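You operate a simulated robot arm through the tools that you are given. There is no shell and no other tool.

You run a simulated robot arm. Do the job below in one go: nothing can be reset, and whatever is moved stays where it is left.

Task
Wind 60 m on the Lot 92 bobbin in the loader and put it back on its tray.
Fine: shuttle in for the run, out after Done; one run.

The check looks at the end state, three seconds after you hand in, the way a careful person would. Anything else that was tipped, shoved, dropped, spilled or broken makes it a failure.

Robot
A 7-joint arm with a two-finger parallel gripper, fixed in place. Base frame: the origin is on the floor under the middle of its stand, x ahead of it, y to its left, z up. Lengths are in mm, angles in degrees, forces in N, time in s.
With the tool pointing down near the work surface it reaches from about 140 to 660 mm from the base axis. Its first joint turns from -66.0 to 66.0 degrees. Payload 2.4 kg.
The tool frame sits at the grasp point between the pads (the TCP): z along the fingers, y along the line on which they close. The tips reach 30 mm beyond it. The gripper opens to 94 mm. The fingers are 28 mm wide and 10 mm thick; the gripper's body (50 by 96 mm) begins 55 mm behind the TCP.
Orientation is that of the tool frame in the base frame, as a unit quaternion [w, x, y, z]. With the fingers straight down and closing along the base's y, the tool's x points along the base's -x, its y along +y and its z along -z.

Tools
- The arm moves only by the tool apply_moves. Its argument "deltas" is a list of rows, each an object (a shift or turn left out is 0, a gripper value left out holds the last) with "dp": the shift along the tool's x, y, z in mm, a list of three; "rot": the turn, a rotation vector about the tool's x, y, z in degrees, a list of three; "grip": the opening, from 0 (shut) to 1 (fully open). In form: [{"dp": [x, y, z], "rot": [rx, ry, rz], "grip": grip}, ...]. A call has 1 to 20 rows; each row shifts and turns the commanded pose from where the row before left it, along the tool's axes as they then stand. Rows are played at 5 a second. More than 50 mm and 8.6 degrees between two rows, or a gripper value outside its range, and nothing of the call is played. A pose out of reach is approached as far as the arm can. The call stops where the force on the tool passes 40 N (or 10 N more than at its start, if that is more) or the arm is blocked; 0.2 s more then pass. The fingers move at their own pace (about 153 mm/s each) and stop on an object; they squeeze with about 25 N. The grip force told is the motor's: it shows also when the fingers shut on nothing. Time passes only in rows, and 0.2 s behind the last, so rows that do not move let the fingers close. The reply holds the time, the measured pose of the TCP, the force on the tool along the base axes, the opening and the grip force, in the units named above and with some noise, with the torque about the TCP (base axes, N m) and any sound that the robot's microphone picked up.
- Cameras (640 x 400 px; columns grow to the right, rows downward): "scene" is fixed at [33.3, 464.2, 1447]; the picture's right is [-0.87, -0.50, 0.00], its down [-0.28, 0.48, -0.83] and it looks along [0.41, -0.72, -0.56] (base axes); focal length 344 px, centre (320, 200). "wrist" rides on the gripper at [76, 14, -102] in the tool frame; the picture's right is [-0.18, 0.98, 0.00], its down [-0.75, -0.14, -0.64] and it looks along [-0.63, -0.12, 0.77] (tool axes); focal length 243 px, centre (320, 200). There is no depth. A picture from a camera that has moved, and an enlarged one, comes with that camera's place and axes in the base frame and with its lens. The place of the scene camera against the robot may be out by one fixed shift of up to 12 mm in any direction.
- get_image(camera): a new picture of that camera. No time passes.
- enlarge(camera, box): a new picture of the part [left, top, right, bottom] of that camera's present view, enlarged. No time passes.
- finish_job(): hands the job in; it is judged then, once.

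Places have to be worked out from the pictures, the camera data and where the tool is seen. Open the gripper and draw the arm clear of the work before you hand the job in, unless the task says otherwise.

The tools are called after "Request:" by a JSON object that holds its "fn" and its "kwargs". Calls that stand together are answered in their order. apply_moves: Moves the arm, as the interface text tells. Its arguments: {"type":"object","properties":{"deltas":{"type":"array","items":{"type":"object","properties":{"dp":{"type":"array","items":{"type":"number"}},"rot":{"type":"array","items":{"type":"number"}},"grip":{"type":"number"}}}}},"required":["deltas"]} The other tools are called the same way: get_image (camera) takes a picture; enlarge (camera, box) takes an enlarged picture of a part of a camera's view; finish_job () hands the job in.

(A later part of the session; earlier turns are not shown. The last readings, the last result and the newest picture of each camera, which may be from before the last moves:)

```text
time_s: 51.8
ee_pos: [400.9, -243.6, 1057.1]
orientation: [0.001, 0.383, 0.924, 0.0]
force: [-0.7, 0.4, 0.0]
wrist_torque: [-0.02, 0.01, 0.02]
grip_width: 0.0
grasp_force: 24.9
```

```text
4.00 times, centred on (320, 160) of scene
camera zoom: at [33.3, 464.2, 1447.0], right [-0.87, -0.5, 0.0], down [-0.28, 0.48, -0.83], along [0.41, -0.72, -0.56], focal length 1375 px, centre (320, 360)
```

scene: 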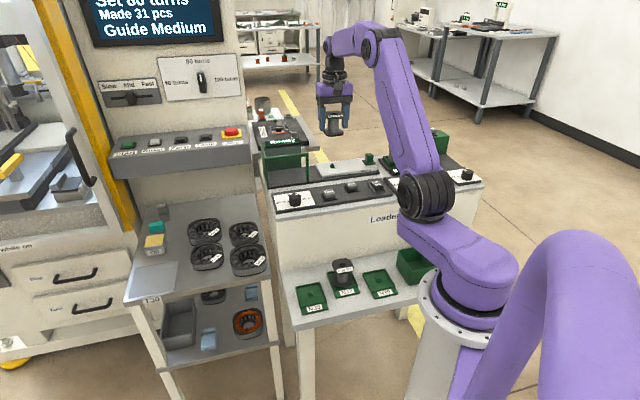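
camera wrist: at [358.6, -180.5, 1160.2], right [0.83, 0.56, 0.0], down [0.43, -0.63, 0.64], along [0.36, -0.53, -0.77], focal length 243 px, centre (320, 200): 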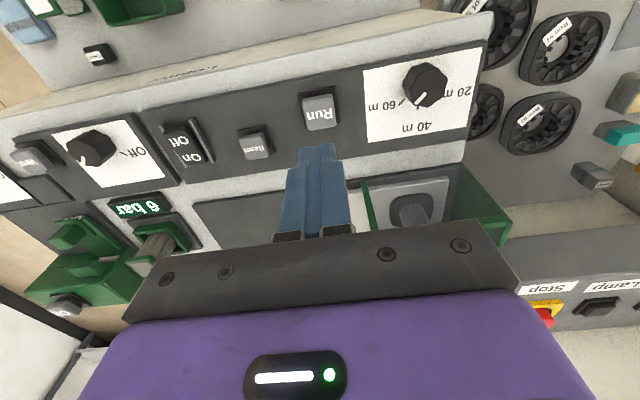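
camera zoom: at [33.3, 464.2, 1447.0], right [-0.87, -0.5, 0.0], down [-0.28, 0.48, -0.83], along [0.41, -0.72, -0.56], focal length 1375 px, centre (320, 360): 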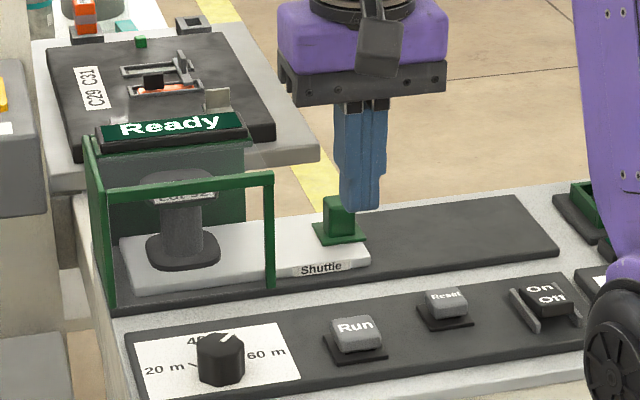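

The Run cap is at about p=460.5, q=111. I align and descend to ~15 mm above it, then check before pressing.

Request:
{"fn": "apply_moves", "kwargs": {"deltas": [{"dp": [-3.3, -1.1, 20]}, {"dp": [0, 0, 30]}, {"dp": [0, 0, 20]}]}}

Request:
{"fn": "enlarge", "kwargs": {"camera": "wrist", "box": [240, 90, 400, 210]}}

Request:
{"fn": "enlarge", "kwargs": {"camera": "scene", "box": [290, 140, 370, 210]}}

```text
time_s: 52.6
ee_pos: [402.9, -246.9, 984.8]
orientation: [0.0, 0.382, 0.924, -0.001]
force: [0.1, 0.0, -0.9]
wrist_torque: [0.02, 0.0, -0.07]
grip_width: 0.1
grasp_force: 24.6
```

```text
3.33 times, centred on (320, 150) of wrist
camera zoom: at [359.8, -183.7, 1088.8], right [0.83, 0.56, 0.0], down [0.43, -0.63, 0.64], along [0.36, -0.53, -0.77], focal length 809 px, centre (320, 367)
```

zoom: 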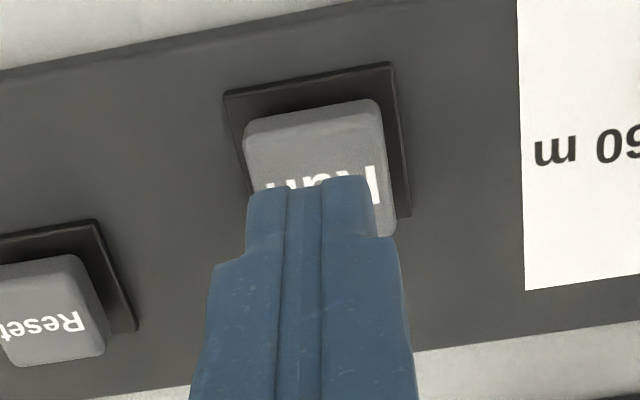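

```text
5.71 times, centred on (330, 175) of scene
camera zoom: at [33.3, 464.2, 1447.0], right [-0.87, -0.5, 0.0], down [-0.28, 0.48, -0.83], along [0.41, -0.72, -0.56], focal length 1964 px, centre (263, 343)
```

zoom: 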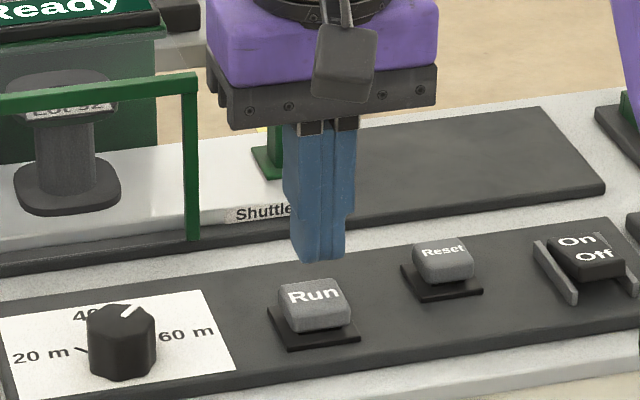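

The fingertips are over the cap. I lower to just above it, then press in small steps, listening for the machine.

Request:
{"fn": "apply_moves", "kwargs": {"deltas": [{"dp": [0, 1.5, 8]}, {"dp": [0, 0, 7]}]}}

Request:
{"fn": "apply_moves", "kwargs": {"deltas": [{"dp": [0, 0, 2]}, {"dp": [0, 0, 2]}]}}

Request:
{"fn": "apply_moves", "kwargs": {"deltas": [{"dp": [0, 0, 2]}]}}

Request:
{"fn": "enlarge", "kwargs": {"camera": "scene", "box": [250, 120, 370, 210]}}

```text
time_s: 53.2
ee_pos: [405.8, -245.6, 969.5]
orientation: [0.0, 0.383, 0.924, -0.001]
force: [-0.3, -0.1, -0.4]
wrist_torque: [0.02, -0.02, -0.04]
grip_width: 0.0
grasp_force: 25.0
```

```text
time_s: 53.8
ee_pos: [403.8, -245.7, 965.0]
orientation: [0.0, 0.383, 0.924, 0.0]
force: [-0.2, -0.4, -0.1]
wrist_torque: [-0.01, -0.01, 0.04]
grip_width: 0.0
grasp_force: 25.2
```

```text
time_s: 54.2
ee_pos: [403.7, -244.3, 963.5]
orientation: [0.0, 0.383, 0.924, 0.0]
force: [-0.4, 0.2, 0.2]
wrist_torque: [0.01, 0.01, 0.0]
grip_width: 0.0
grasp_force: 25.3
```

```text
4.44 times, centred on (310, 165) of scene
camera zoom: at [33.3, 464.2, 1447.0], right [-0.87, -0.5, 0.0], down [-0.28, 0.48, -0.83], along [0.41, -0.72, -0.56], focal length 1528 px, centre (364, 356)
```

zoom: 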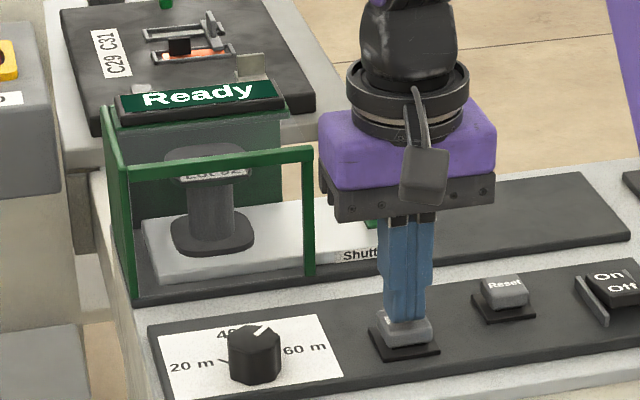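

The tips are now almost on the cap. I press on in 2 mm steps.

Request:
{"fn": "apply_moves", "kwargs": {"deltas": [{"dp": [0, 0, 2]}]}}

Request:
{"fn": "apply_moves", "kwargs": {"deltas": [{"dp": [0, 0, 2]}]}}

Request:
{"fn": "enlarge", "kwargs": {"camera": "scene", "box": [250, 120, 370, 210]}}

```text
time_s: 54.6
ee_pos: [404.6, -245.2, 961.1]
orientation: [0.0, 0.382, 0.924, 0.001]
force: [0.1, -0.5, 0.3]
wrist_torque: [-0.01, -0.01, 0.0]
grip_width: 0.1
grasp_force: 25.1
```

```text
time_s: 55.0
ee_pos: [405.2, -246.8, 959.6]
orientation: [0.0, 0.383, 0.924, 0.0]
force: [0.1, 0.6, -0.1]
wrist_torque: [-0.02, -0.02, -0.04]
grip_width: 0.0
grasp_force: 25.0
```

```text
4.44 times, centred on (310, 165) of scene
camera zoom: at [33.3, 464.2, 1447.0], right [-0.87, -0.5, 0.0], down [-0.28, 0.48, -0.83], along [0.41, -0.72, -0.56], focal length 1528 px, centre (364, 356)
```

zoom: 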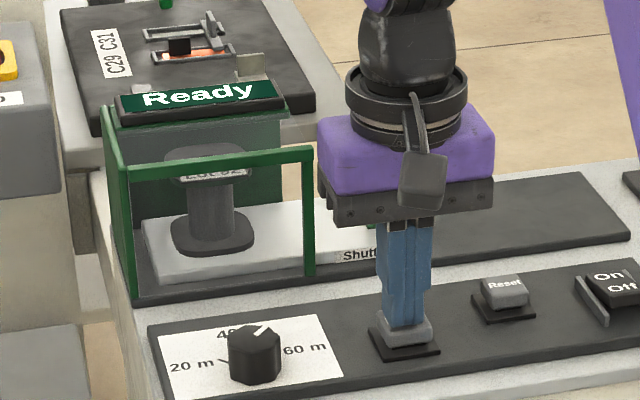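

No contact force yet. I continue.

Request:
{"fn": "apply_moves", "kwargs": {"deltas": [{"dp": [0, 0, 2]}]}}

Request:
{"fn": "apply_moves", "kwargs": {"deltas": [{"dp": [0, 0, 2]}]}}

Request:
{"fn": "enlarge", "kwargs": {"camera": "scene", "box": [250, 120, 370, 210]}}

```text
time_s: 55.4
ee_pos: [405.8, -245.3, 958.7]
orientation: [0.0, 0.382, 0.924, 0.0]
force: [0.9, 0.6, 0.1]
wrist_torque: [-0.01, 0.01, -0.02]
grip_width: 0.0
grasp_force: 24.9
```

```text
time_s: 55.8
ee_pos: [404.5, -247.2, 957.0]
orientation: [0.0, 0.382, 0.924, 0.0]
force: [0.7, 0.0, 1.6]
wrist_torque: [0.0, 0.0, 0.01]
grip_width: 0.0
grasp_force: 25.1
```

```text
4.44 times, centred on (310, 165) of scene
camera zoom: at [33.3, 464.2, 1447.0], right [-0.87, -0.5, 0.0], down [-0.28, 0.48, -0.83], along [0.41, -0.72, -0.56], focal length 1528 px, centre (364, 356)
```

zoom: 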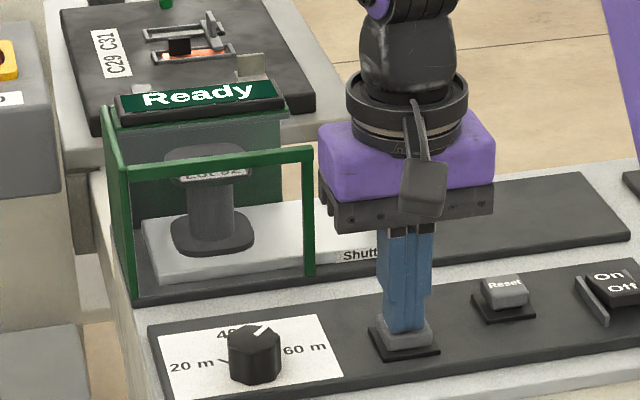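

First contact (1.6 N) at z≈957. I press further in small steps.

Request:
{"fn": "apply_moves", "kwargs": {"deltas": [{"dp": [0, 0, 1.5]}]}}

Request:
{"fn": "enlarge", "kwargs": {"camera": "scene", "box": [250, 120, 370, 210]}}

```text
time_s: 56.2
ee_pos: [404.0, -246.5, 955.0]
orientation: [0.0, 0.382, 0.924, 0.0]
force: [1.5, -0.1, 2.5]
wrist_torque: [-0.01, -0.05, 0.01]
grip_width: 0.1
grasp_force: 24.5
heard: click
```

```text
4.44 times, centred on (310, 165) of scene
camera zoom: at [33.3, 464.2, 1447.0], right [-0.87, -0.5, 0.0], down [-0.28, 0.48, -0.83], along [0.41, -0.72, -0.56], focal length 1528 px, centre (364, 356)
```

zoom: 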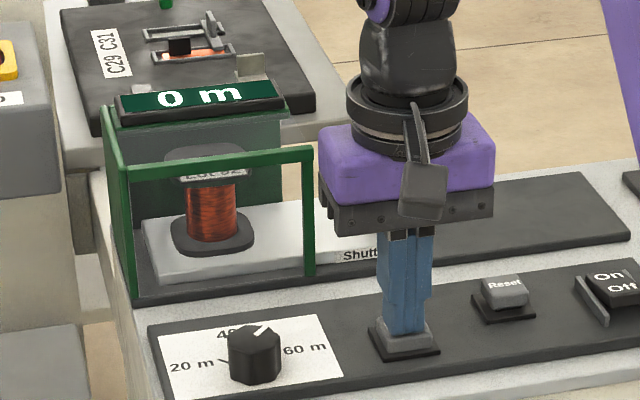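

A click was heard and the display shows "0 m" with wire on the bobbin: the run has started. I lift off the button and wait, watching the display.

Request:
{"fn": "apply_moves", "kwargs": {"deltas": [{"dp": [0, 0, -5]}, {"dp": [0, 0, -10]}, {"dp": [0, 0, -25]}, {"dp": [0, 0, -40]}, {"dp": [0, 0, -25]}, {}, {}, {}, {}, {}]}}

Request:
{"fn": "enlarge", "kwargs": {"camera": "scene", "box": [250, 120, 370, 210]}}

```text
time_s: 58.4
ee_pos: [406.0, -245.3, 1060.6]
orientation: [0.0, 0.383, 0.924, 0.0]
force: [1.3, 1.1, 0.2]
wrist_torque: [0.03, 0.0, -0.03]
grip_width: 0.1
grasp_force: 24.5
```

```text
4.44 times, centred on (310, 165) of scene
camera zoom: at [33.3, 464.2, 1447.0], right [-0.87, -0.5, 0.0], down [-0.28, 0.48, -0.83], along [0.41, -0.72, -0.56], focal length 1528 px, centre (364, 356)
```

zoom: 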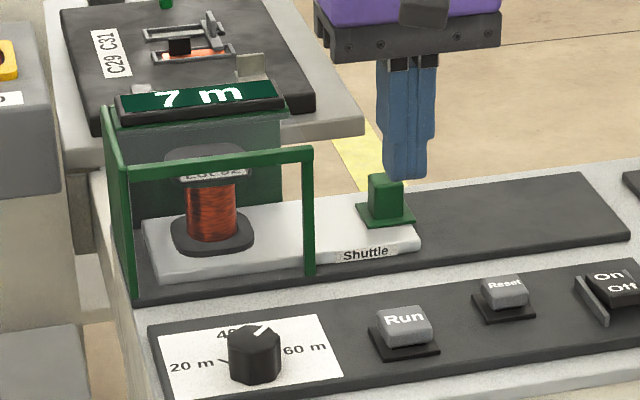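

7 m wound after about 2 s. While it runs I move back over the handle, staying high, and wait for Done.

Request:
{"fn": "apply_moves", "kwargs": {"deltas": [{"dp": [0, -16, 0]}, {"dp": [0, -17, 0]}, {"dp": [-39, 0, 0]}, {"dp": [-39, 0, 0]}, {"dp": [-39, 0, 0], "grip": 0.5}, {"dp": [-40, 0, 0], "grip": 0.5}, {}, {}, {}, {}, {}, {}, {}, {}, {}, {}, {}, {}, {}, {}]}}

Request:
{"fn": "enlarge", "kwargs": {"camera": "scene", "box": [250, 120, 370, 210]}}

Request:
{"fn": "get_image", "kwargs": {"camera": "wrist"}}

Request:
{"fn": "enlarge", "kwargs": {"camera": "wrist", "box": [240, 60, 400, 180]}}

```text
time_s: 62.6
ee_pos: [490.7, -379.5, 1062.0]
orientation: [0.001, 0.382, 0.924, -0.001]
force: [0.1, 0.5, 0.1]
wrist_torque: [0.01, -0.02, -0.03]
grip_width: 47.0
grasp_force: 0.0
```

```text
4.44 times, centred on (310, 165) of scene
camera zoom: at [33.3, 464.2, 1447.0], right [-0.87, -0.5, 0.0], down [-0.28, 0.48, -0.83], along [0.41, -0.72, -0.56], focal length 1528 px, centre (364, 356)
```

zoom: 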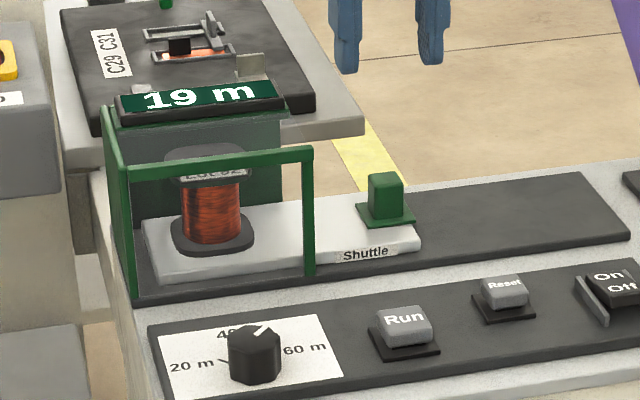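

```text
taken
camera wrist: at [448.1, -317.6, 1165.2], right [0.83, 0.56, 0.0], down [0.43, -0.63, 0.64], along [0.36, -0.53, -0.77], focal length 243 px, centre (320, 200)
```

wrist: 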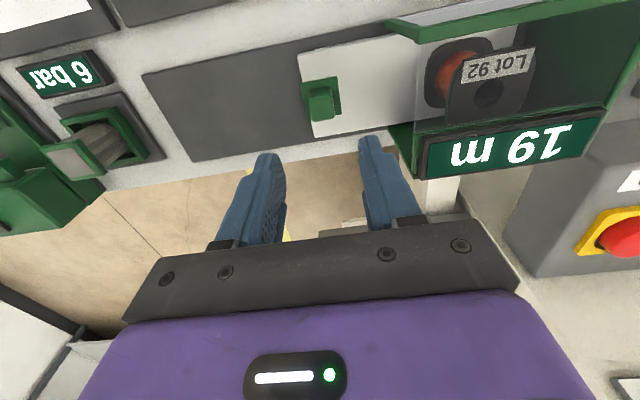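

```text
3.33 times, centred on (320, 120) of wrist
camera zoom: at [448.1, -317.6, 1165.2], right [0.83, 0.56, 0.0], down [0.43, -0.63, 0.64], along [0.36, -0.53, -0.77], focal length 809 px, centre (320, 467)
```

zoom: 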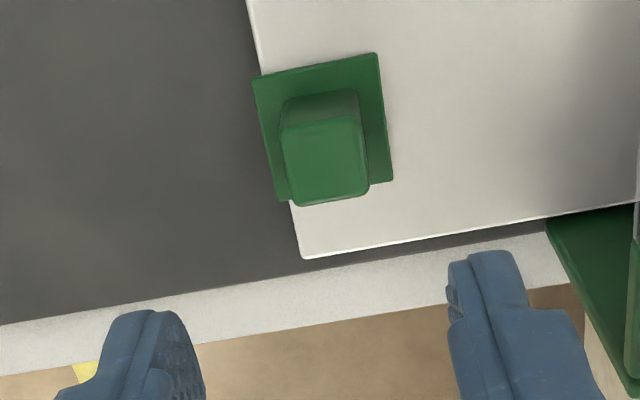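

At 19 m, the rate is about 2.9 m/s, so Done should come near t≈77 s. I wait in place.

Request:
{"fn": "apply_moves", "kwargs": {"deltas": [{"dp": [0.5, 1.5, 0]}, {}, {}, {}, {}, {}, {}, {}, {}, {}, {}, {}, {}, {}, {}, {}, {}, {}, {}, {}]}}

Request:
{"fn": "apply_moves", "kwargs": {"deltas": [{}, {}, {}, {}, {}, {}, {}, {}, {}, {}, {}, {}, {}, {}, {}, {}, {}, {}, {}, {}]}}

Request:
{"fn": "apply_moves", "kwargs": {"deltas": [{}, {}, {}, {}, {}, {}, {}, {}, {}, {}, {}, {}, {}, {}, {}, {}, {}, {}, {}, {}]}}

Request:
{"fn": "enlarge", "kwargs": {"camera": "scene", "box": [250, 120, 370, 210]}}

```text
time_s: 66.8
ee_pos: [491.7, -378.9, 1061.1]
orientation: [0.0, 0.383, 0.924, 0.0]
force: [-0.9, -0.1, -0.3]
wrist_torque: [-0.02, 0.0, -0.01]
grip_width: 46.7
grasp_force: 0.1
```

```text
time_s: 71.0
ee_pos: [492.4, -378.6, 1060.8]
orientation: [0.0, 0.382, 0.924, 0.0]
force: [-0.3, 0.4, 0.3]
wrist_torque: [0.04, 0.02, -0.02]
grip_width: 47.3
grasp_force: 0.1
```

```text
time_s: 75.2
ee_pos: [492.1, -379.6, 1060.9]
orientation: [0.0, 0.383, 0.924, 0.0]
force: [-0.6, -0.5, -0.8]
wrist_torque: [0.01, -0.03, -0.02]
grip_width: 47.1
grasp_force: 0.1
```

```text
4.44 times, centred on (310, 165) of scene
camera zoom: at [33.3, 464.2, 1447.0], right [-0.87, -0.5, 0.0], down [-0.28, 0.48, -0.83], along [0.41, -0.72, -0.56], focal length 1528 px, centre (364, 356)
```

zoom: 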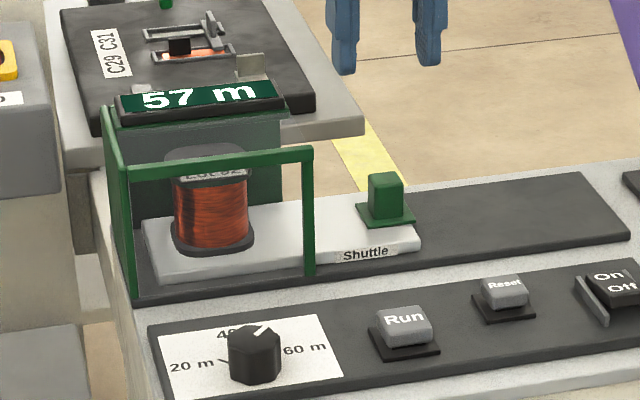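

57 m now; I wait a few seconds more for Done.

Request:
{"fn": "apply_moves", "kwargs": {"deltas": [{}, {}, {}, {}, {}, {}, {}, {}, {}, {}, {}, {}, {}, {}, {}, {}]}}

Request:
{"fn": "enlarge", "kwargs": {"camera": "scene", "box": [250, 120, 370, 210]}}

Request:
{"fn": "enlarge", "kwargs": {"camera": "wrist", "box": [240, 60, 400, 180]}}

```text
time_s: 78.6
ee_pos: [492.3, -378.1, 1060.8]
orientation: [0.0, 0.383, 0.924, 0.0]
force: [-0.2, -0.2, -0.7]
wrist_torque: [0.01, 0.01, 0.0]
grip_width: 47.2
grasp_force: 0.1
```

```text
4.44 times, centred on (310, 165) of scene
camera zoom: at [33.3, 464.2, 1447.0], right [-0.87, -0.5, 0.0], down [-0.28, 0.48, -0.83], along [0.41, -0.72, -0.56], focal length 1528 px, centre (364, 356)
```

zoom: 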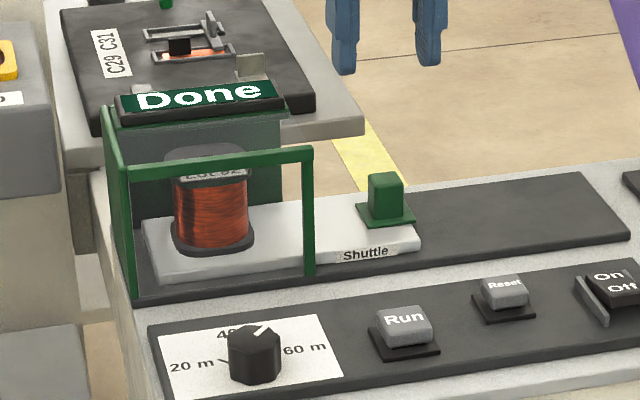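

```text
3.33 times, centred on (320, 120) of wrist
camera zoom: at [449.3, -316.3, 1164.6], right [0.83, 0.56, 0.0], down [0.43, -0.63, 0.64], along [0.36, -0.53, -0.77], focal length 809 px, centre (320, 467)
```

zoom: 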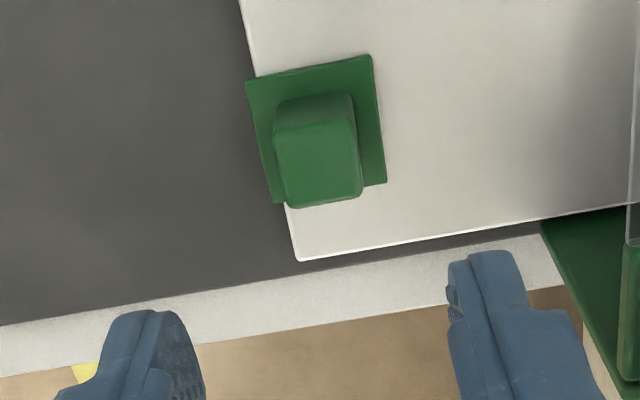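

Display shows Done. I descend onto the handle and grip it.

Request:
{"fn": "apply_moves", "kwargs": {"deltas": [{"dp": [0, 0, 30]}, {"dp": [0, 0, 30]}, {"dp": [0, 0, 20]}, {"dp": [0, 0, 14.5]}, {"dp": [0, 0, 10]}, {"grip": 0.15}, {"grip": 0.15}, {"grip": 0.15}]}}

Request:
{"fn": "enlarge", "kwargs": {"camera": "scene", "box": [250, 100, 410, 200]}}

```text
time_s: 80.4
ee_pos: [493.0, -379.6, 955.1]
orientation: [0.0, 0.383, 0.924, -0.001]
force: [-5.3, -1.9, -0.4]
wrist_torque: [-0.2, -0.12, 0.19]
grip_width: 22.1
grasp_force: 44.9
```

```text
4.00 times, centred on (330, 150) of scene
camera zoom: at [33.2, 464.1, 1447.0], right [-0.87, -0.5, 0.0], down [-0.28, 0.48, -0.83], along [0.41, -0.72, -0.56], focal length 1375 px, centre (280, 400)
```

zoom: 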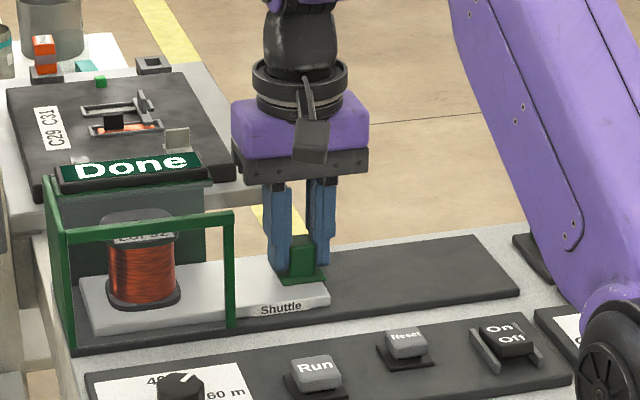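

The handle is gripped. I pull the shuttle out gently, starting slow so the bobbin stays upright.

Request:
{"fn": "apply_moves", "kwargs": {"deltas": [{"dp": [0, -2, 0]}, {"dp": [0, -3, 0]}, {"dp": [0, -4, 0]}, {"dp": [0, -5, 0]}, {"dp": [0, -5, 0]}, {"dp": [0, -5, 0]}, {"dp": [0, -5, 0]}, {"dp": [0, -5, 0]}, {"dp": [0, -5, 0]}, {"dp": [0, -5, 0]}]}}

Request:
{"fn": "enlarge", "kwargs": {"camera": "scene", "box": [250, 100, 410, 200]}}

```text
time_s: 82.6
ee_pos: [461.1, -409.7, 955.1]
orientation: [-0.001, 0.383, 0.924, 0.001]
force: [4.9, -3.4, -20.7]
wrist_torque: [0.33, 0.25, 0.27]
grip_width: 21.6
grasp_force: 45.1
```

```text
4.00 times, centred on (330, 150) of scene
camera zoom: at [33.8, 463.8, 1447.1], right [-0.87, -0.5, 0.0], down [-0.28, 0.48, -0.83], along [0.41, -0.72, -0.56], focal length 1375 px, centre (280, 400)
```

zoom: 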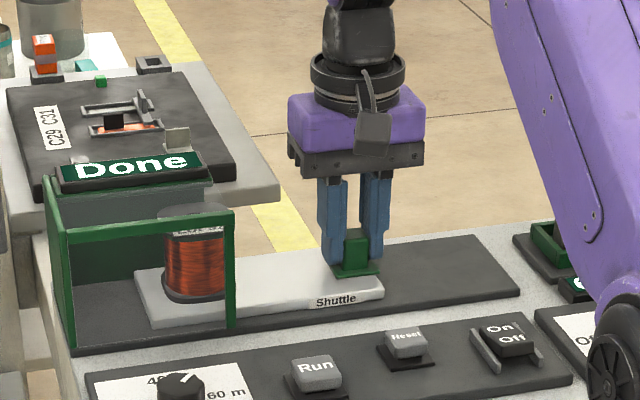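

Shuttle is sliding out; a slight upward pull (−21 N in z) appears, so I lower 1 mm and continue.

Request:
{"fn": "apply_moves", "kwargs": {"deltas": [{"dp": [0, -2, 0.5]}, {"dp": [0, -4, 0.5]}, {"dp": [0, -5, 0]}, {"dp": [0, -5, 0]}, {"dp": [0, -5, 0]}, {"dp": [0, -5, 0]}, {"dp": [0, -5, 0]}]}}

Request:
{"fn": "enlarge", "kwargs": {"camera": "scene", "box": [250, 100, 410, 200]}}

```text
time_s: 84.2
ee_pos: [439.7, -431.1, 955.3]
orientation: [0.0, 0.382, 0.924, 0.0]
force: [-2.1, 4.5, -4.4]
wrist_torque: [-0.31, -0.45, 0.1]
grip_width: 21.7
grasp_force: 45.7
```

```text
4.00 times, centred on (330, 150) of scene
camera zoom: at [33.3, 464.2, 1447.0], right [-0.87, -0.5, 0.0], down [-0.28, 0.48, -0.83], along [0.41, -0.72, -0.56], focal length 1375 px, centre (280, 400)
```

zoom: 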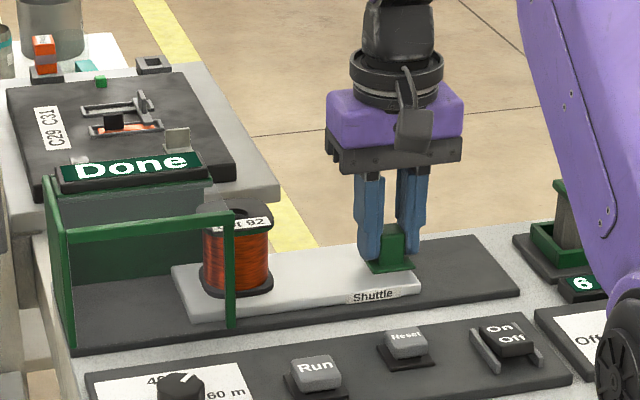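

Going well with the bobbin upright. I continue the pull by another 60 mm.

Request:
{"fn": "apply_moves", "kwargs": {"deltas": [{"dp": [0, -5, 0]}, {"dp": [0, -5, 0]}, {"dp": [0, -5, 0]}, {"dp": [0, -5, 0]}, {"dp": [0, -5, 0]}, {"dp": [0, -5, 0]}]}}

Request:
{"fn": "apply_moves", "kwargs": {"deltas": [{"dp": [0, -5, 0]}, {"dp": [0, -5, 0]}, {"dp": [0, -5, 0]}, {"dp": [0, -5, 0]}, {"dp": [0, -5, 0]}, {"dp": [0, -5, 0]}]}}

Request:
{"fn": "enlarge", "kwargs": {"camera": "scene", "box": [280, 100, 440, 200]}}

```text
time_s: 85.6
ee_pos: [417.5, -452.7, 955.1]
orientation: [-0.001, 0.382, 0.924, 0.0]
force: [-6.8, 9.1, -1.5]
wrist_torque: [-0.71, -0.85, 0.12]
grip_width: 21.7
grasp_force: 44.8
```

```text
time_s: 87.0
ee_pos: [397.3, -475.5, 954.8]
orientation: [0.002, 0.383, 0.924, 0.0]
force: [-0.9, 4.0, 2.7]
wrist_torque: [0.0, -0.24, 0.25]
grip_width: 21.9
grasp_force: 45.0
```

```text
4.00 times, centred on (360, 150) of scene
camera zoom: at [33.2, 464.3, 1447.0], right [-0.87, -0.5, 0.0], down [-0.28, 0.48, -0.83], along [0.41, -0.72, -0.56], focal length 1375 px, centre (160, 400)
```

zoom: 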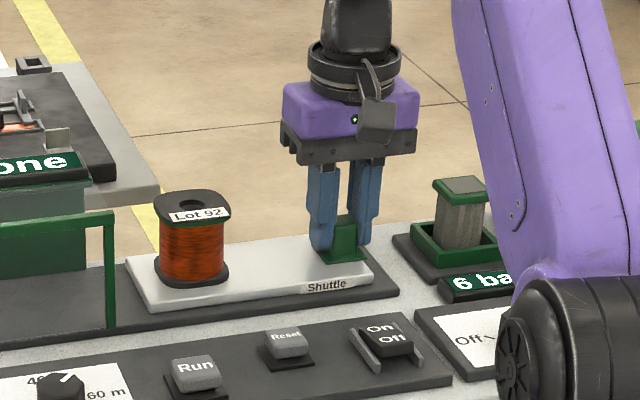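

About 15 mm remain to the original out position. I finish the pull in smaller steps.

Request:
{"fn": "apply_moves", "kwargs": {"deltas": [{"dp": [0, -5, 0]}, {"dp": [0, -5, 0]}, {"dp": [0, -3, 0]}, {"dp": [0, -2, 0]}]}}

Request:
{"fn": "apply_moves", "kwargs": {"deltas": [{"dp": [0, -1, 0]}, {"dp": [0, -1, 0]}]}}

Request:
{"fn": "enlarge", "kwargs": {"camera": "scene", "box": [280, 100, 440, 200]}}

```text
time_s: 88.0
ee_pos: [386.8, -485.5, 955.9]
orientation: [0.001, 0.382, 0.924, 0.0]
force: [1.2, 1.9, 5.4]
wrist_torque: [-0.04, -0.26, 0.04]
grip_width: 21.8
grasp_force: 45.4
```

```text
time_s: 88.6
ee_pos: [386.6, -485.2, 955.6]
orientation: [-0.001, 0.382, 0.924, 0.0]
force: [-3.2, 12.7, 10.7]
wrist_torque: [-0.65, -0.61, -0.13]
grip_width: 21.8
grasp_force: 44.9
```

```text
4.00 times, centred on (360, 150) of scene
camera zoom: at [33.0, 464.7, 1446.8], right [-0.87, -0.5, 0.0], down [-0.28, 0.48, -0.83], along [0.41, -0.72, -0.56], focal length 1375 px, centre (160, 400)
```

zoom: 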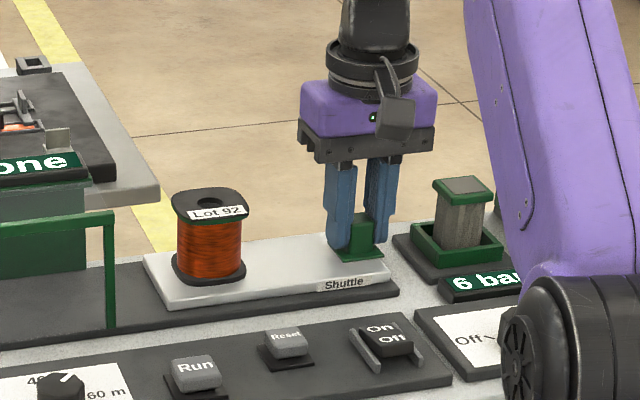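

Position repeats the original out grip pose (386.7,-485.4) with the stop felt, so the shuttle is fully out. I relax, open, rise and move over the bobbin.

Request:
{"fn": "apply_moves", "kwargs": {"deltas": [{"dp": [0, 1.5, 0]}, {"grip": 0.5}, {"grip": 0.5}, {"dp": [0, 0, -20]}, {"dp": [0, 0, -40]}, {"dp": [0, 0, -45]}]}}

Request:
{"fn": "apply_moves", "kwargs": {"deltas": [{"dp": [0, 30, 0], "grip": 0.8}, {"dp": [0, 32, 0], "grip": 0.8}, {"dp": [0, 32, 0]}, {"dp": [0, 31, 0]}]}}

Request:
{"fn": "get_image", "kwargs": {"camera": "wrist"}}

Request:
{"fn": "enlarge", "kwargs": {"camera": "wrist", "box": [240, 50, 400, 170]}}

Request:
{"fn": "enlarge", "kwargs": {"camera": "scene", "box": [310, 120, 410, 190]}}

```text
time_s: 90.0
ee_pos: [389.2, -486.7, 1060.7]
orientation: [0.0, 0.383, 0.924, -0.001]
force: [-0.2, 0.6, 0.1]
wrist_torque: [0.02, 0.02, -0.01]
grip_width: 47.2
grasp_force: 0.1
```

```text
time_s: 91.0
ee_pos: [474.3, -396.2, 1062.1]
orientation: [0.001, 0.384, 0.924, 0.0]
force: [-0.5, 0.2, -0.2]
wrist_torque: [-0.02, -0.03, -0.03]
grip_width: 75.3
grasp_force: 0.1
```

```text
taken
camera wrist: at [430.5, -333.0, 1165.4], right [0.83, 0.56, 0.0], down [0.43, -0.63, 0.64], along [0.36, -0.53, -0.77], focal length 243 px, centre (320, 200)
```

wrist: 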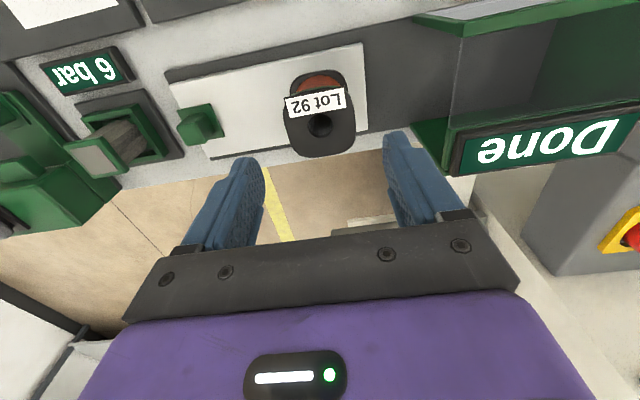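

```text
3.33 times, centred on (320, 110) of wrist
camera zoom: at [430.5, -333.0, 1165.4], right [0.83, 0.56, 0.0], down [0.43, -0.63, 0.64], along [0.36, -0.53, -0.77], focal length 809 px, centre (320, 500)
```

zoom: 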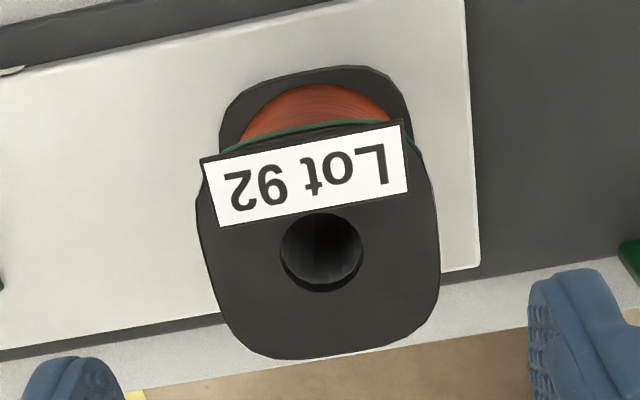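

```text
5.71 times, centred on (360, 155) of scene
camera zoom: at [33.3, 464.2, 1447.0], right [-0.87, -0.5, 0.0], down [-0.28, 0.48, -0.83], along [0.41, -0.72, -0.56], focal length 1964 px, centre (91, 457)
```

zoom: 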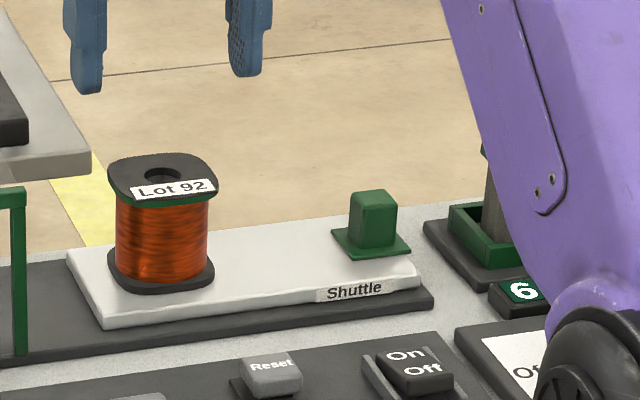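

The wound bobbin stands square on the shuttle. I shift 3 mm forward to reproduce my earlier grip, and descend partway to check.

Request:
{"fn": "apply_moves", "kwargs": {"deltas": [{"dp": [-3.2, 0, 30]}, {"dp": [0, 0, 30]}, {"dp": [0, 0, 12]}]}}

Request:
{"fn": "enlarge", "kwargs": {"camera": "wrist", "box": [240, 100, 400, 220]}}

Request:
{"fn": "enlarge", "kwargs": {"camera": "scene", "box": [310, 120, 410, 190]}}

```text
time_s: 91.8
ee_pos: [476.2, -397.8, 987.5]
orientation: [0.001, 0.383, 0.924, -0.001]
force: [0.5, 0.4, -0.4]
wrist_torque: [0.03, -0.02, -0.04]
grip_width: 75.1
grasp_force: 0.1
```

```text
3.33 times, centred on (320, 160) of wrist
camera zoom: at [434.2, -335.3, 1091.4], right [0.83, 0.56, 0.0], down [0.43, -0.63, 0.64], along [0.36, -0.53, -0.77], focal length 809 px, centre (320, 333)
```

zoom: 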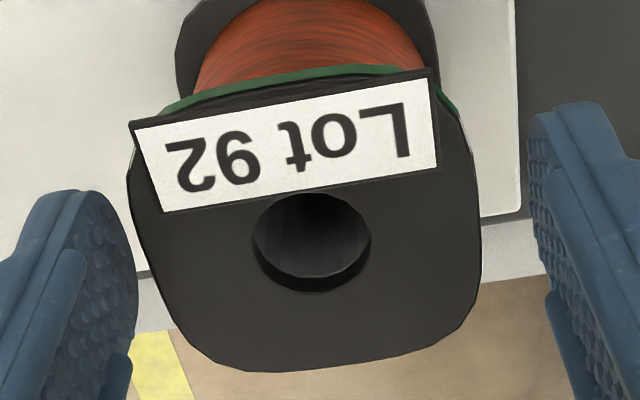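

```text
5.71 times, centred on (360, 155) of scene
camera zoom: at [33.3, 464.2, 1447.0], right [-0.87, -0.5, 0.0], down [-0.28, 0.48, -0.83], along [0.41, -0.72, -0.56], focal length 1964 px, centre (91, 457)
```

zoom: 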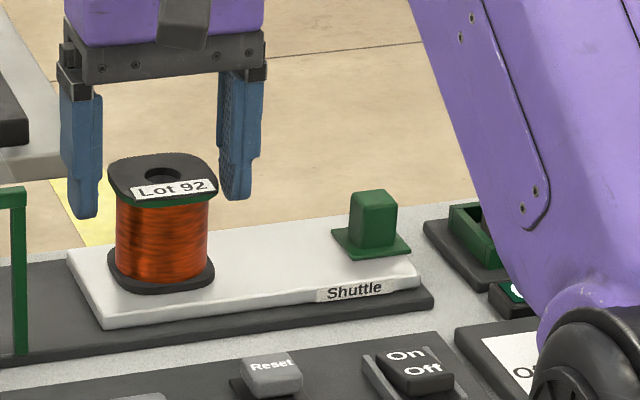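

Compared with my first approach view, I need about 1.2 mm toward −y and 0.5 mm back. I apply this, descend 28 mm and close on the flange.

Request:
{"fn": "apply_moves", "kwargs": {"deltas": [{"dp": [0.5, -1.2, 8]}, {"dp": [0, 0, 10]}, {"dp": [0, 0, 10]}, {"grip": 0.7}, {"grip": 0.55}, {"grip": 0.55}, {"grip": 0.55}]}}

Request:
{"fn": "enlarge", "kwargs": {"camera": "wrist", "box": [240, 100, 400, 220]}}

Request:
{"fn": "enlarge", "kwargs": {"camera": "scene", "box": [320, 130, 380, 180]}}

```text
time_s: 93.4
ee_pos: [476.2, -399.7, 959.1]
orientation: [0.0, 0.382, 0.924, 0.0]
force: [0.6, 0.1, 0.8]
wrist_torque: [-0.09, 0.01, 0.01]
grip_width: 59.5
grasp_force: 25.2
```

```text
3.33 times, centred on (320, 160) of wrist
camera zoom: at [433.4, -337.0, 1062.9], right [0.83, 0.56, 0.0], down [0.43, -0.63, 0.64], along [0.36, -0.53, -0.77], focal length 809 px, centre (320, 333)
```

zoom: 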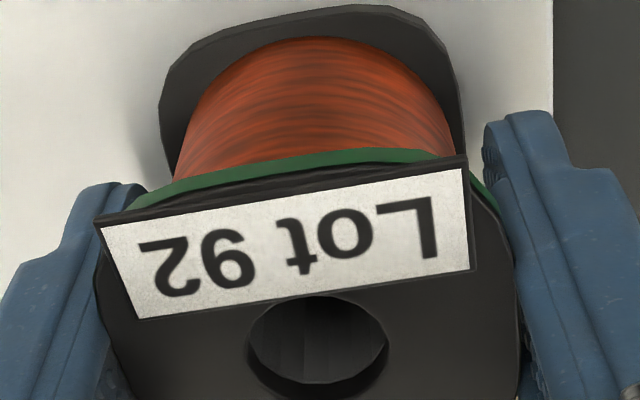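

```text
8.00 times, centred on (350, 155) of scene
camera zoom: at [33.3, 464.2, 1447.0], right [-0.87, -0.5, 0.0], down [-0.28, 0.48, -0.83], along [0.41, -0.72, -0.56], focal length 2750 px, centre (80, 560)
```

zoom: 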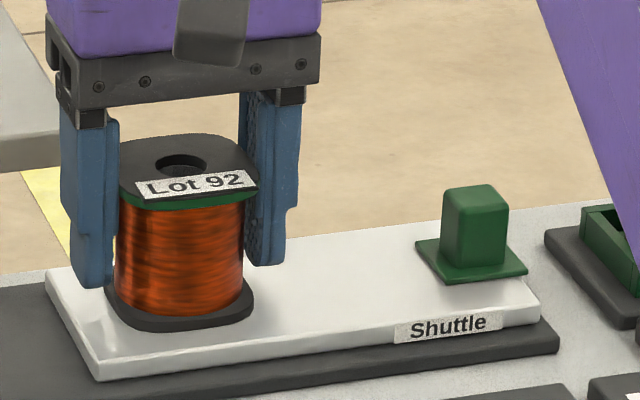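

The view matches the first grip almost exactly. I lift slowly off the peg and check.

Request:
{"fn": "apply_moves", "kwargs": {"deltas": [{"dp": [0, 0, -3]}, {"dp": [0, 0, -5]}, {"dp": [0, 0, -8]}, {"dp": [0, 0, -12]}, {"dp": [0, 0, -20]}]}}

Request:
{"fn": "enlarge", "kwargs": {"camera": "scene", "box": [310, 110, 410, 185]}}

```text
time_s: 94.6
ee_pos: [475.3, -399.9, 1008.7]
orientation: [0.0, 0.383, 0.924, 0.0]
force: [0.5, -0.5, -3.5]
wrist_torque: [-0.03, 0.01, 0.01]
grip_width: 59.7
grasp_force: 24.9
```

```text
5.33 times, centred on (360, 148) of scene
camera zoom: at [33.4, 464.1, 1447.0], right [-0.87, -0.5, 0.0], down [-0.28, 0.48, -0.83], along [0.41, -0.72, -0.56], focal length 1834 px, centre (107, 480)
```

zoom: 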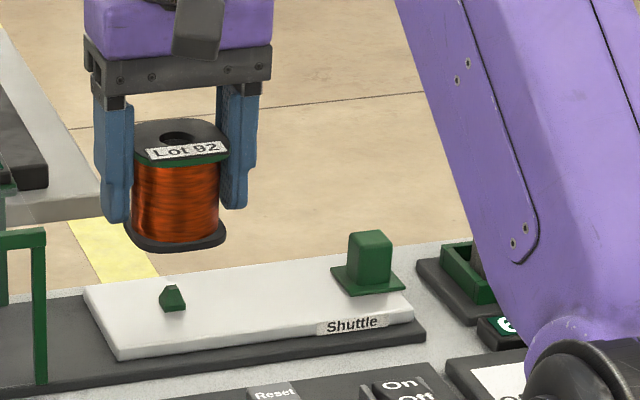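

The bobbin (now about 3.5 N) is up and the shuttle stays out. I rise, travel back toward the arm and then over N35, reversing my earlier path.

Request:
{"fn": "apply_moves", "kwargs": {"deltas": [{"dp": [0, 0, -24]}, {"dp": [0, 0, -24]}, {"dp": [0, 0, -24]}, {"dp": [38.6, 0, 0]}, {"dp": [38.6, 0, 0]}, {"dp": [38.6, 0, 0]}, {"dp": [38.6, 0, 0]}, {"dp": [38.6, 0, 0]}, {"dp": [38.6, 0, 0]}, {"dp": [38.6, 0, 0]}, {"dp": [38.6, 0, 0]}, {"dp": [0, 37, 0]}, {"dp": [0, 37, 0]}, {"dp": [0, 37, 0]}, {"dp": [0, 38.7, 0]}]}}

Request:
{"fn": "apply_moves", "kwargs": {"deltas": [{"dp": [0, 0, 40]}, {"dp": [0, 0, 40]}, {"dp": [0, 0, 40]}, {"dp": [0, 0, 40]}, {"dp": [0, 0, 30]}, {"dp": [0, 0, 20]}]}}

Request:
{"fn": "get_image", "kwargs": {"camera": "wrist"}}

Request:
{"fn": "get_image", "kwargs": {"camera": "scene"}}

```text
time_s: 97.8
ee_pos: [365.0, -73.3, 1078.1]
orientation: [-0.001, 0.383, 0.924, 0.0]
force: [-0.7, -0.1, -3.7]
wrist_torque: [-0.04, -0.01, 0.02]
grip_width: 59.5
grasp_force: 25.4
```

```text
time_s: 99.2
ee_pos: [363.9, -75.2, 869.6]
orientation: [-0.001, 0.382, 0.924, 0.0]
force: [-0.5, -0.1, -3.7]
wrist_torque: [0.01, -0.04, 0.01]
grip_width: 59.4
grasp_force: 25.2
```

```text
taken
camera wrist: at [322.3, -12.6, 974.1], right [0.83, 0.56, 0.0], down [0.43, -0.63, 0.64], along [0.36, -0.53, -0.77], focal length 243 px, centre (320, 200)
```

wrist: 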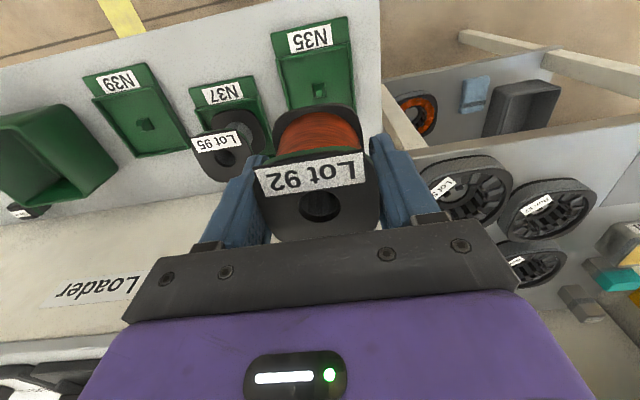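

```text
taken
```

scene: 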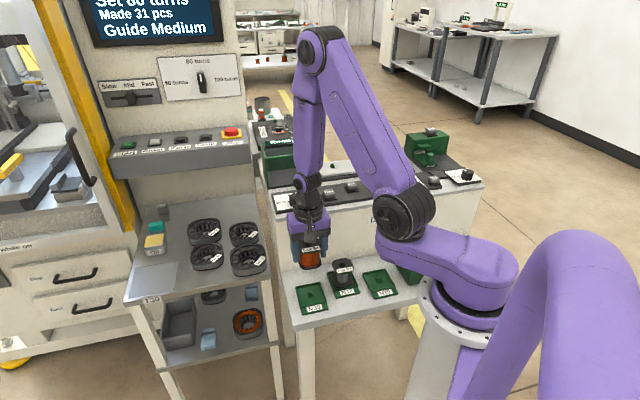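

The N35 peg is visible beyond the bobbin. I zoom in to measure its place relative to the tool.

Request:
{"fn": "enlarge", "kwargs": {"camera": "wrist", "box": [250, 10, 390, 120]}}

Request:
{"fn": "enlarge", "kwargs": {"camera": "scene", "box": [280, 230, 360, 320]}}

```text
3.64 times, centred on (320, 65) of wrist
camera zoom: at [322.3, -12.6, 974.1], right [0.83, 0.56, 0.0], down [0.43, -0.63, 0.64], along [0.36, -0.53, -0.77], focal length 882 px, centre (320, 691)
```

zoom: 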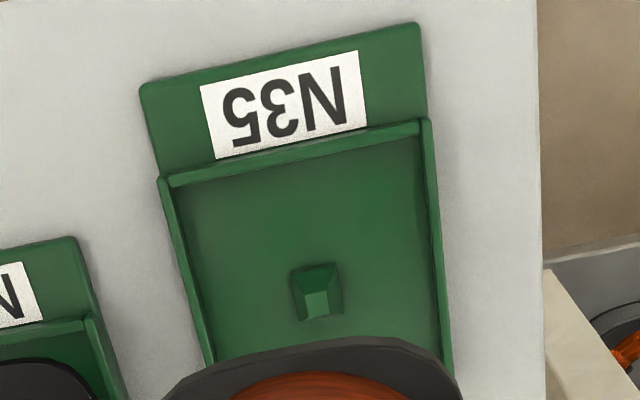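

```text
4.44 times, centred on (320, 275) of scene
camera zoom: at [33.4, 464.2, 1447.0], right [-0.87, -0.5, 0.0], down [-0.28, 0.48, -0.83], along [0.41, -0.72, -0.56], focal length 1528 px, centre (320, -133)
```

zoom: 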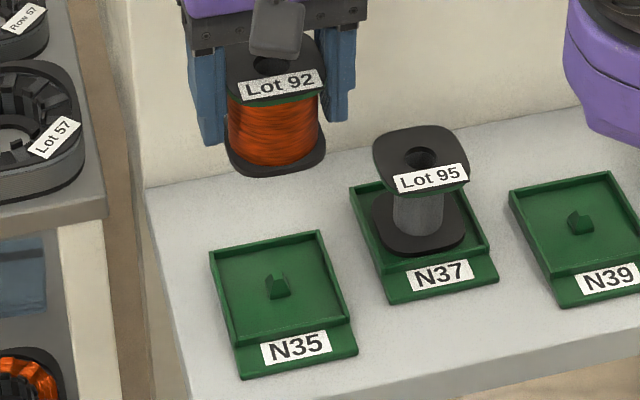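

The peg lies about 1 mm nearer the arm than the bobbin's hole. I correct by 1 mm and −0.5 mm sideways and lower to about 25 mm above the seat.

Request:
{"fn": "apply_moves", "kwargs": {"deltas": [{"dp": [1.0, -0.5, 25]}, {"dp": [0, 0, 30]}, {"dp": [0, 0, 25]}, {"dp": [0, 0, 15]}]}}

Request:
{"fn": "enlarge", "kwargs": {"camera": "wrist", "box": [220, 60, 420, 220]}}

Request:
{"fn": "enlarge", "kwargs": {"camera": "scene", "box": [280, 240, 350, 315]}}

```text
time_s: 100.2
ee_pos: [362.7, -73.7, 775.1]
orientation: [0.0, 0.382, 0.924, 0.0]
force: [0.4, -0.1, -3.1]
wrist_torque: [-0.03, -0.05, -0.03]
grip_width: 59.7
grasp_force: 24.9
```

```text
2.50 times, centred on (320, 140) of wrist
camera zoom: at [320.3, -12.0, 878.3], right [0.83, 0.56, 0.0], down [0.43, -0.63, 0.64], along [0.36, -0.53, -0.77], focal length 606 px, centre (320, 350)
```

zoom: 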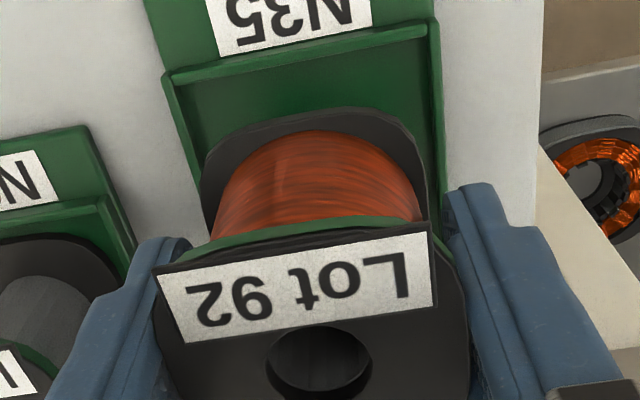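

```text
5.33 times, centred on (315, 278) of scene
camera zoom: at [33.4, 464.2, 1447.0], right [-0.87, -0.5, 0.0], down [-0.28, 0.48, -0.83], along [0.41, -0.72, -0.56], focal length 1834 px, centre (347, -213)
```

zoom: 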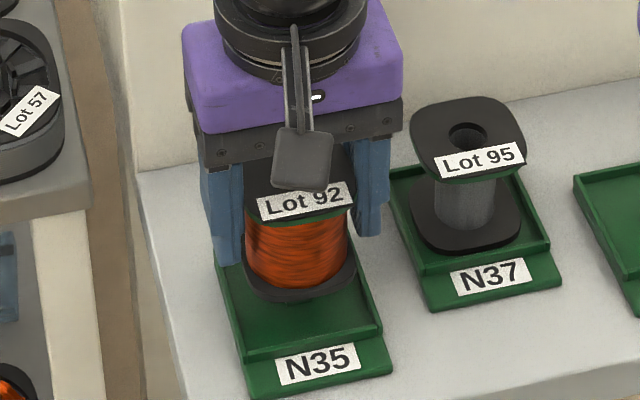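

Alignment looks right. I descend 12 mm then continue in small steps with force checks.

Request:
{"fn": "apply_moves", "kwargs": {"deltas": [{"dp": [0, 0, 5]}, {"dp": [0, 0, 4]}, {"dp": [0, 0, 3]}]}}

Request:
{"fn": "apply_moves", "kwargs": {"deltas": [{"dp": [0, 0, 2]}, {"dp": [0, 0, 2]}]}}

Request:
{"fn": "apply_moves", "kwargs": {"deltas": [{"dp": [0, 0, 2]}]}}

Request:
{"fn": "enlarge", "kwargs": {"camera": "scene", "box": [280, 240, 350, 315]}}

```text
time_s: 101.0
ee_pos: [362.4, -75.8, 762.2]
orientation: [0.001, 0.383, 0.924, 0.0]
force: [-0.4, -0.1, -3.7]
wrist_torque: [0.03, -0.03, 0.0]
grip_width: 59.4
grasp_force: 24.9
```

```text
time_s: 101.6
ee_pos: [362.1, -74.5, 758.6]
orientation: [0.0, 0.383, 0.924, 0.0]
force: [0.5, -0.2, -2.9]
wrist_torque: [0.03, 0.02, 0.01]
grip_width: 59.1
grasp_force: 25.1
```

```text
time_s: 102.0
ee_pos: [362.5, -73.2, 756.1]
orientation: [0.0, 0.383, 0.924, 0.0]
force: [-0.4, 0.4, -3.1]
wrist_torque: [0.01, 0.04, 0.04]
grip_width: 59.7
grasp_force: 24.8
```

```text
5.33 times, centred on (315, 278) of scene
camera zoom: at [33.4, 464.2, 1447.0], right [-0.87, -0.5, 0.0], down [-0.28, 0.48, -0.83], along [0.41, -0.72, -0.56], focal length 1834 px, centre (347, -213)
```

zoom: 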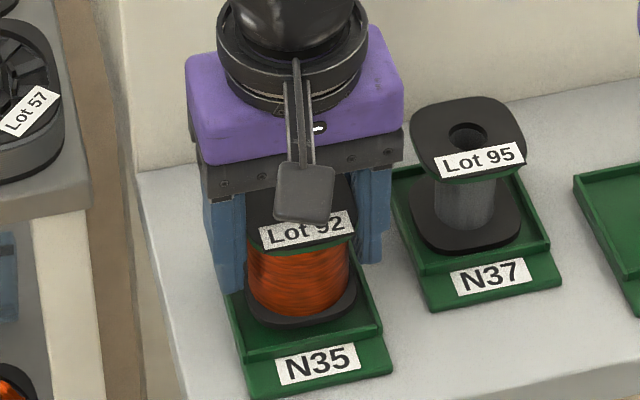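

No contact so far, 9 mm above the seat: the peg is entering the hole. I continue gently.

Request:
{"fn": "apply_moves", "kwargs": {"deltas": [{"dp": [0, 0, 2]}, {"dp": [0, 0, 1]}]}}

Request:
{"fn": "apply_moves", "kwargs": {"deltas": [{"dp": [0, 0, 1]}, {"dp": [0, 0, 1]}]}}

Request:
{"fn": "apply_moves", "kwargs": {"deltas": [{"dp": [0, 0, 1]}]}}

```text
time_s: 102.6
ee_pos: [361.2, -74.4, 752.1]
orientation: [-0.001, 0.383, 0.924, 0.0]
force: [-0.1, -0.5, -3.1]
wrist_torque: [-0.01, -0.01, 0.02]
grip_width: 59.4
grasp_force: 25.2
```

```text
time_s: 103.2
ee_pos: [361.7, -74.4, 750.7]
orientation: [0.0, 0.382, 0.924, -0.001]
force: [-0.5, 0.1, -3.2]
wrist_torque: [0.0, -0.01, 0.03]
grip_width: 59.7
grasp_force: 25.6
```

```text
time_s: 103.6
ee_pos: [363.1, -73.6, 750.1]
orientation: [0.001, 0.383, 0.924, 0.0]
force: [0.2, 0.2, -4.2]
wrist_torque: [-0.01, 0.0, -0.02]
grip_width: 59.4
grasp_force: 24.3
```

Still free. I go on in 1 mm steps until the seat is felt.

Request:
{"fn": "apply_moves", "kwargs": {"deltas": [{"dp": [0, 0, 1]}]}}

Request:
{"fn": "apply_moves", "kwargs": {"deltas": [{"dp": [0, 0, 1]}]}}

Request:
{"fn": "enlarge", "kwargs": {"camera": "scene", "box": [290, 255, 340, 310]}}

```text
time_s: 104.0
ee_pos: [362.9, -73.9, 749.8]
orientation: [0.0, 0.382, 0.924, 0.0]
force: [0.5, -0.6, -4.0]
wrist_torque: [0.02, -0.03, -0.01]
grip_width: 59.3
grasp_force: 24.8
```

```text
time_s: 104.4
ee_pos: [363.0, -74.9, 748.5]
orientation: [-0.001, 0.383, 0.924, 0.0]
force: [-0.1, 0.6, -2.7]
wrist_torque: [0.0, 0.03, -0.01]
grip_width: 59.6
grasp_force: 25.1
```

```text
7.27 times, centred on (315, 282) of scene
camera zoom: at [33.4, 464.2, 1447.0], right [-0.87, -0.5, 0.0], down [-0.28, 0.48, -0.83], along [0.41, -0.72, -0.56], focal length 2500 px, centre (356, -400)
```

zoom: 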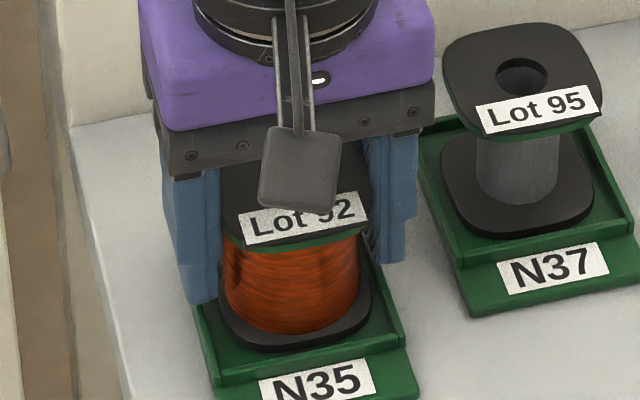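

Nearly seated. I continue in 0.7 mm steps until the weight is taken by the tray.

Request:
{"fn": "apply_moves", "kwargs": {"deltas": [{"dp": [0, 0, 0.8]}]}}

Request:
{"fn": "apply_moves", "kwargs": {"deltas": [{"dp": [0, 0, 0.7]}]}}

Request:
{"fn": "apply_moves", "kwargs": {"deltas": [{"dp": [0, 0, 0.7]}]}}

```text
time_s: 104.8
ee_pos: [362.0, -75.3, 748.4]
orientation: [0.0, 0.382, 0.924, 0.0]
force: [0.3, -0.7, -3.4]
wrist_torque: [-0.05, -0.01, 0.01]
grip_width: 59.3
grasp_force: 25.1
```

```text
time_s: 105.2
ee_pos: [362.2, -74.7, 744.9]
orientation: [0.0, 0.383, 0.924, 0.001]
force: [1.1, 0.8, -3.0]
wrist_torque: [-0.02, -0.04, 0.05]
grip_width: 59.5
grasp_force: 25.2
```

```text
time_s: 105.6
ee_pos: [363.1, -75.0, 747.2]
orientation: [0.0, 0.383, 0.924, 0.0]
force: [0.3, -0.2, -3.2]
wrist_torque: [0.02, 0.02, 0.01]
grip_width: 59.4
grasp_force: 24.8
```

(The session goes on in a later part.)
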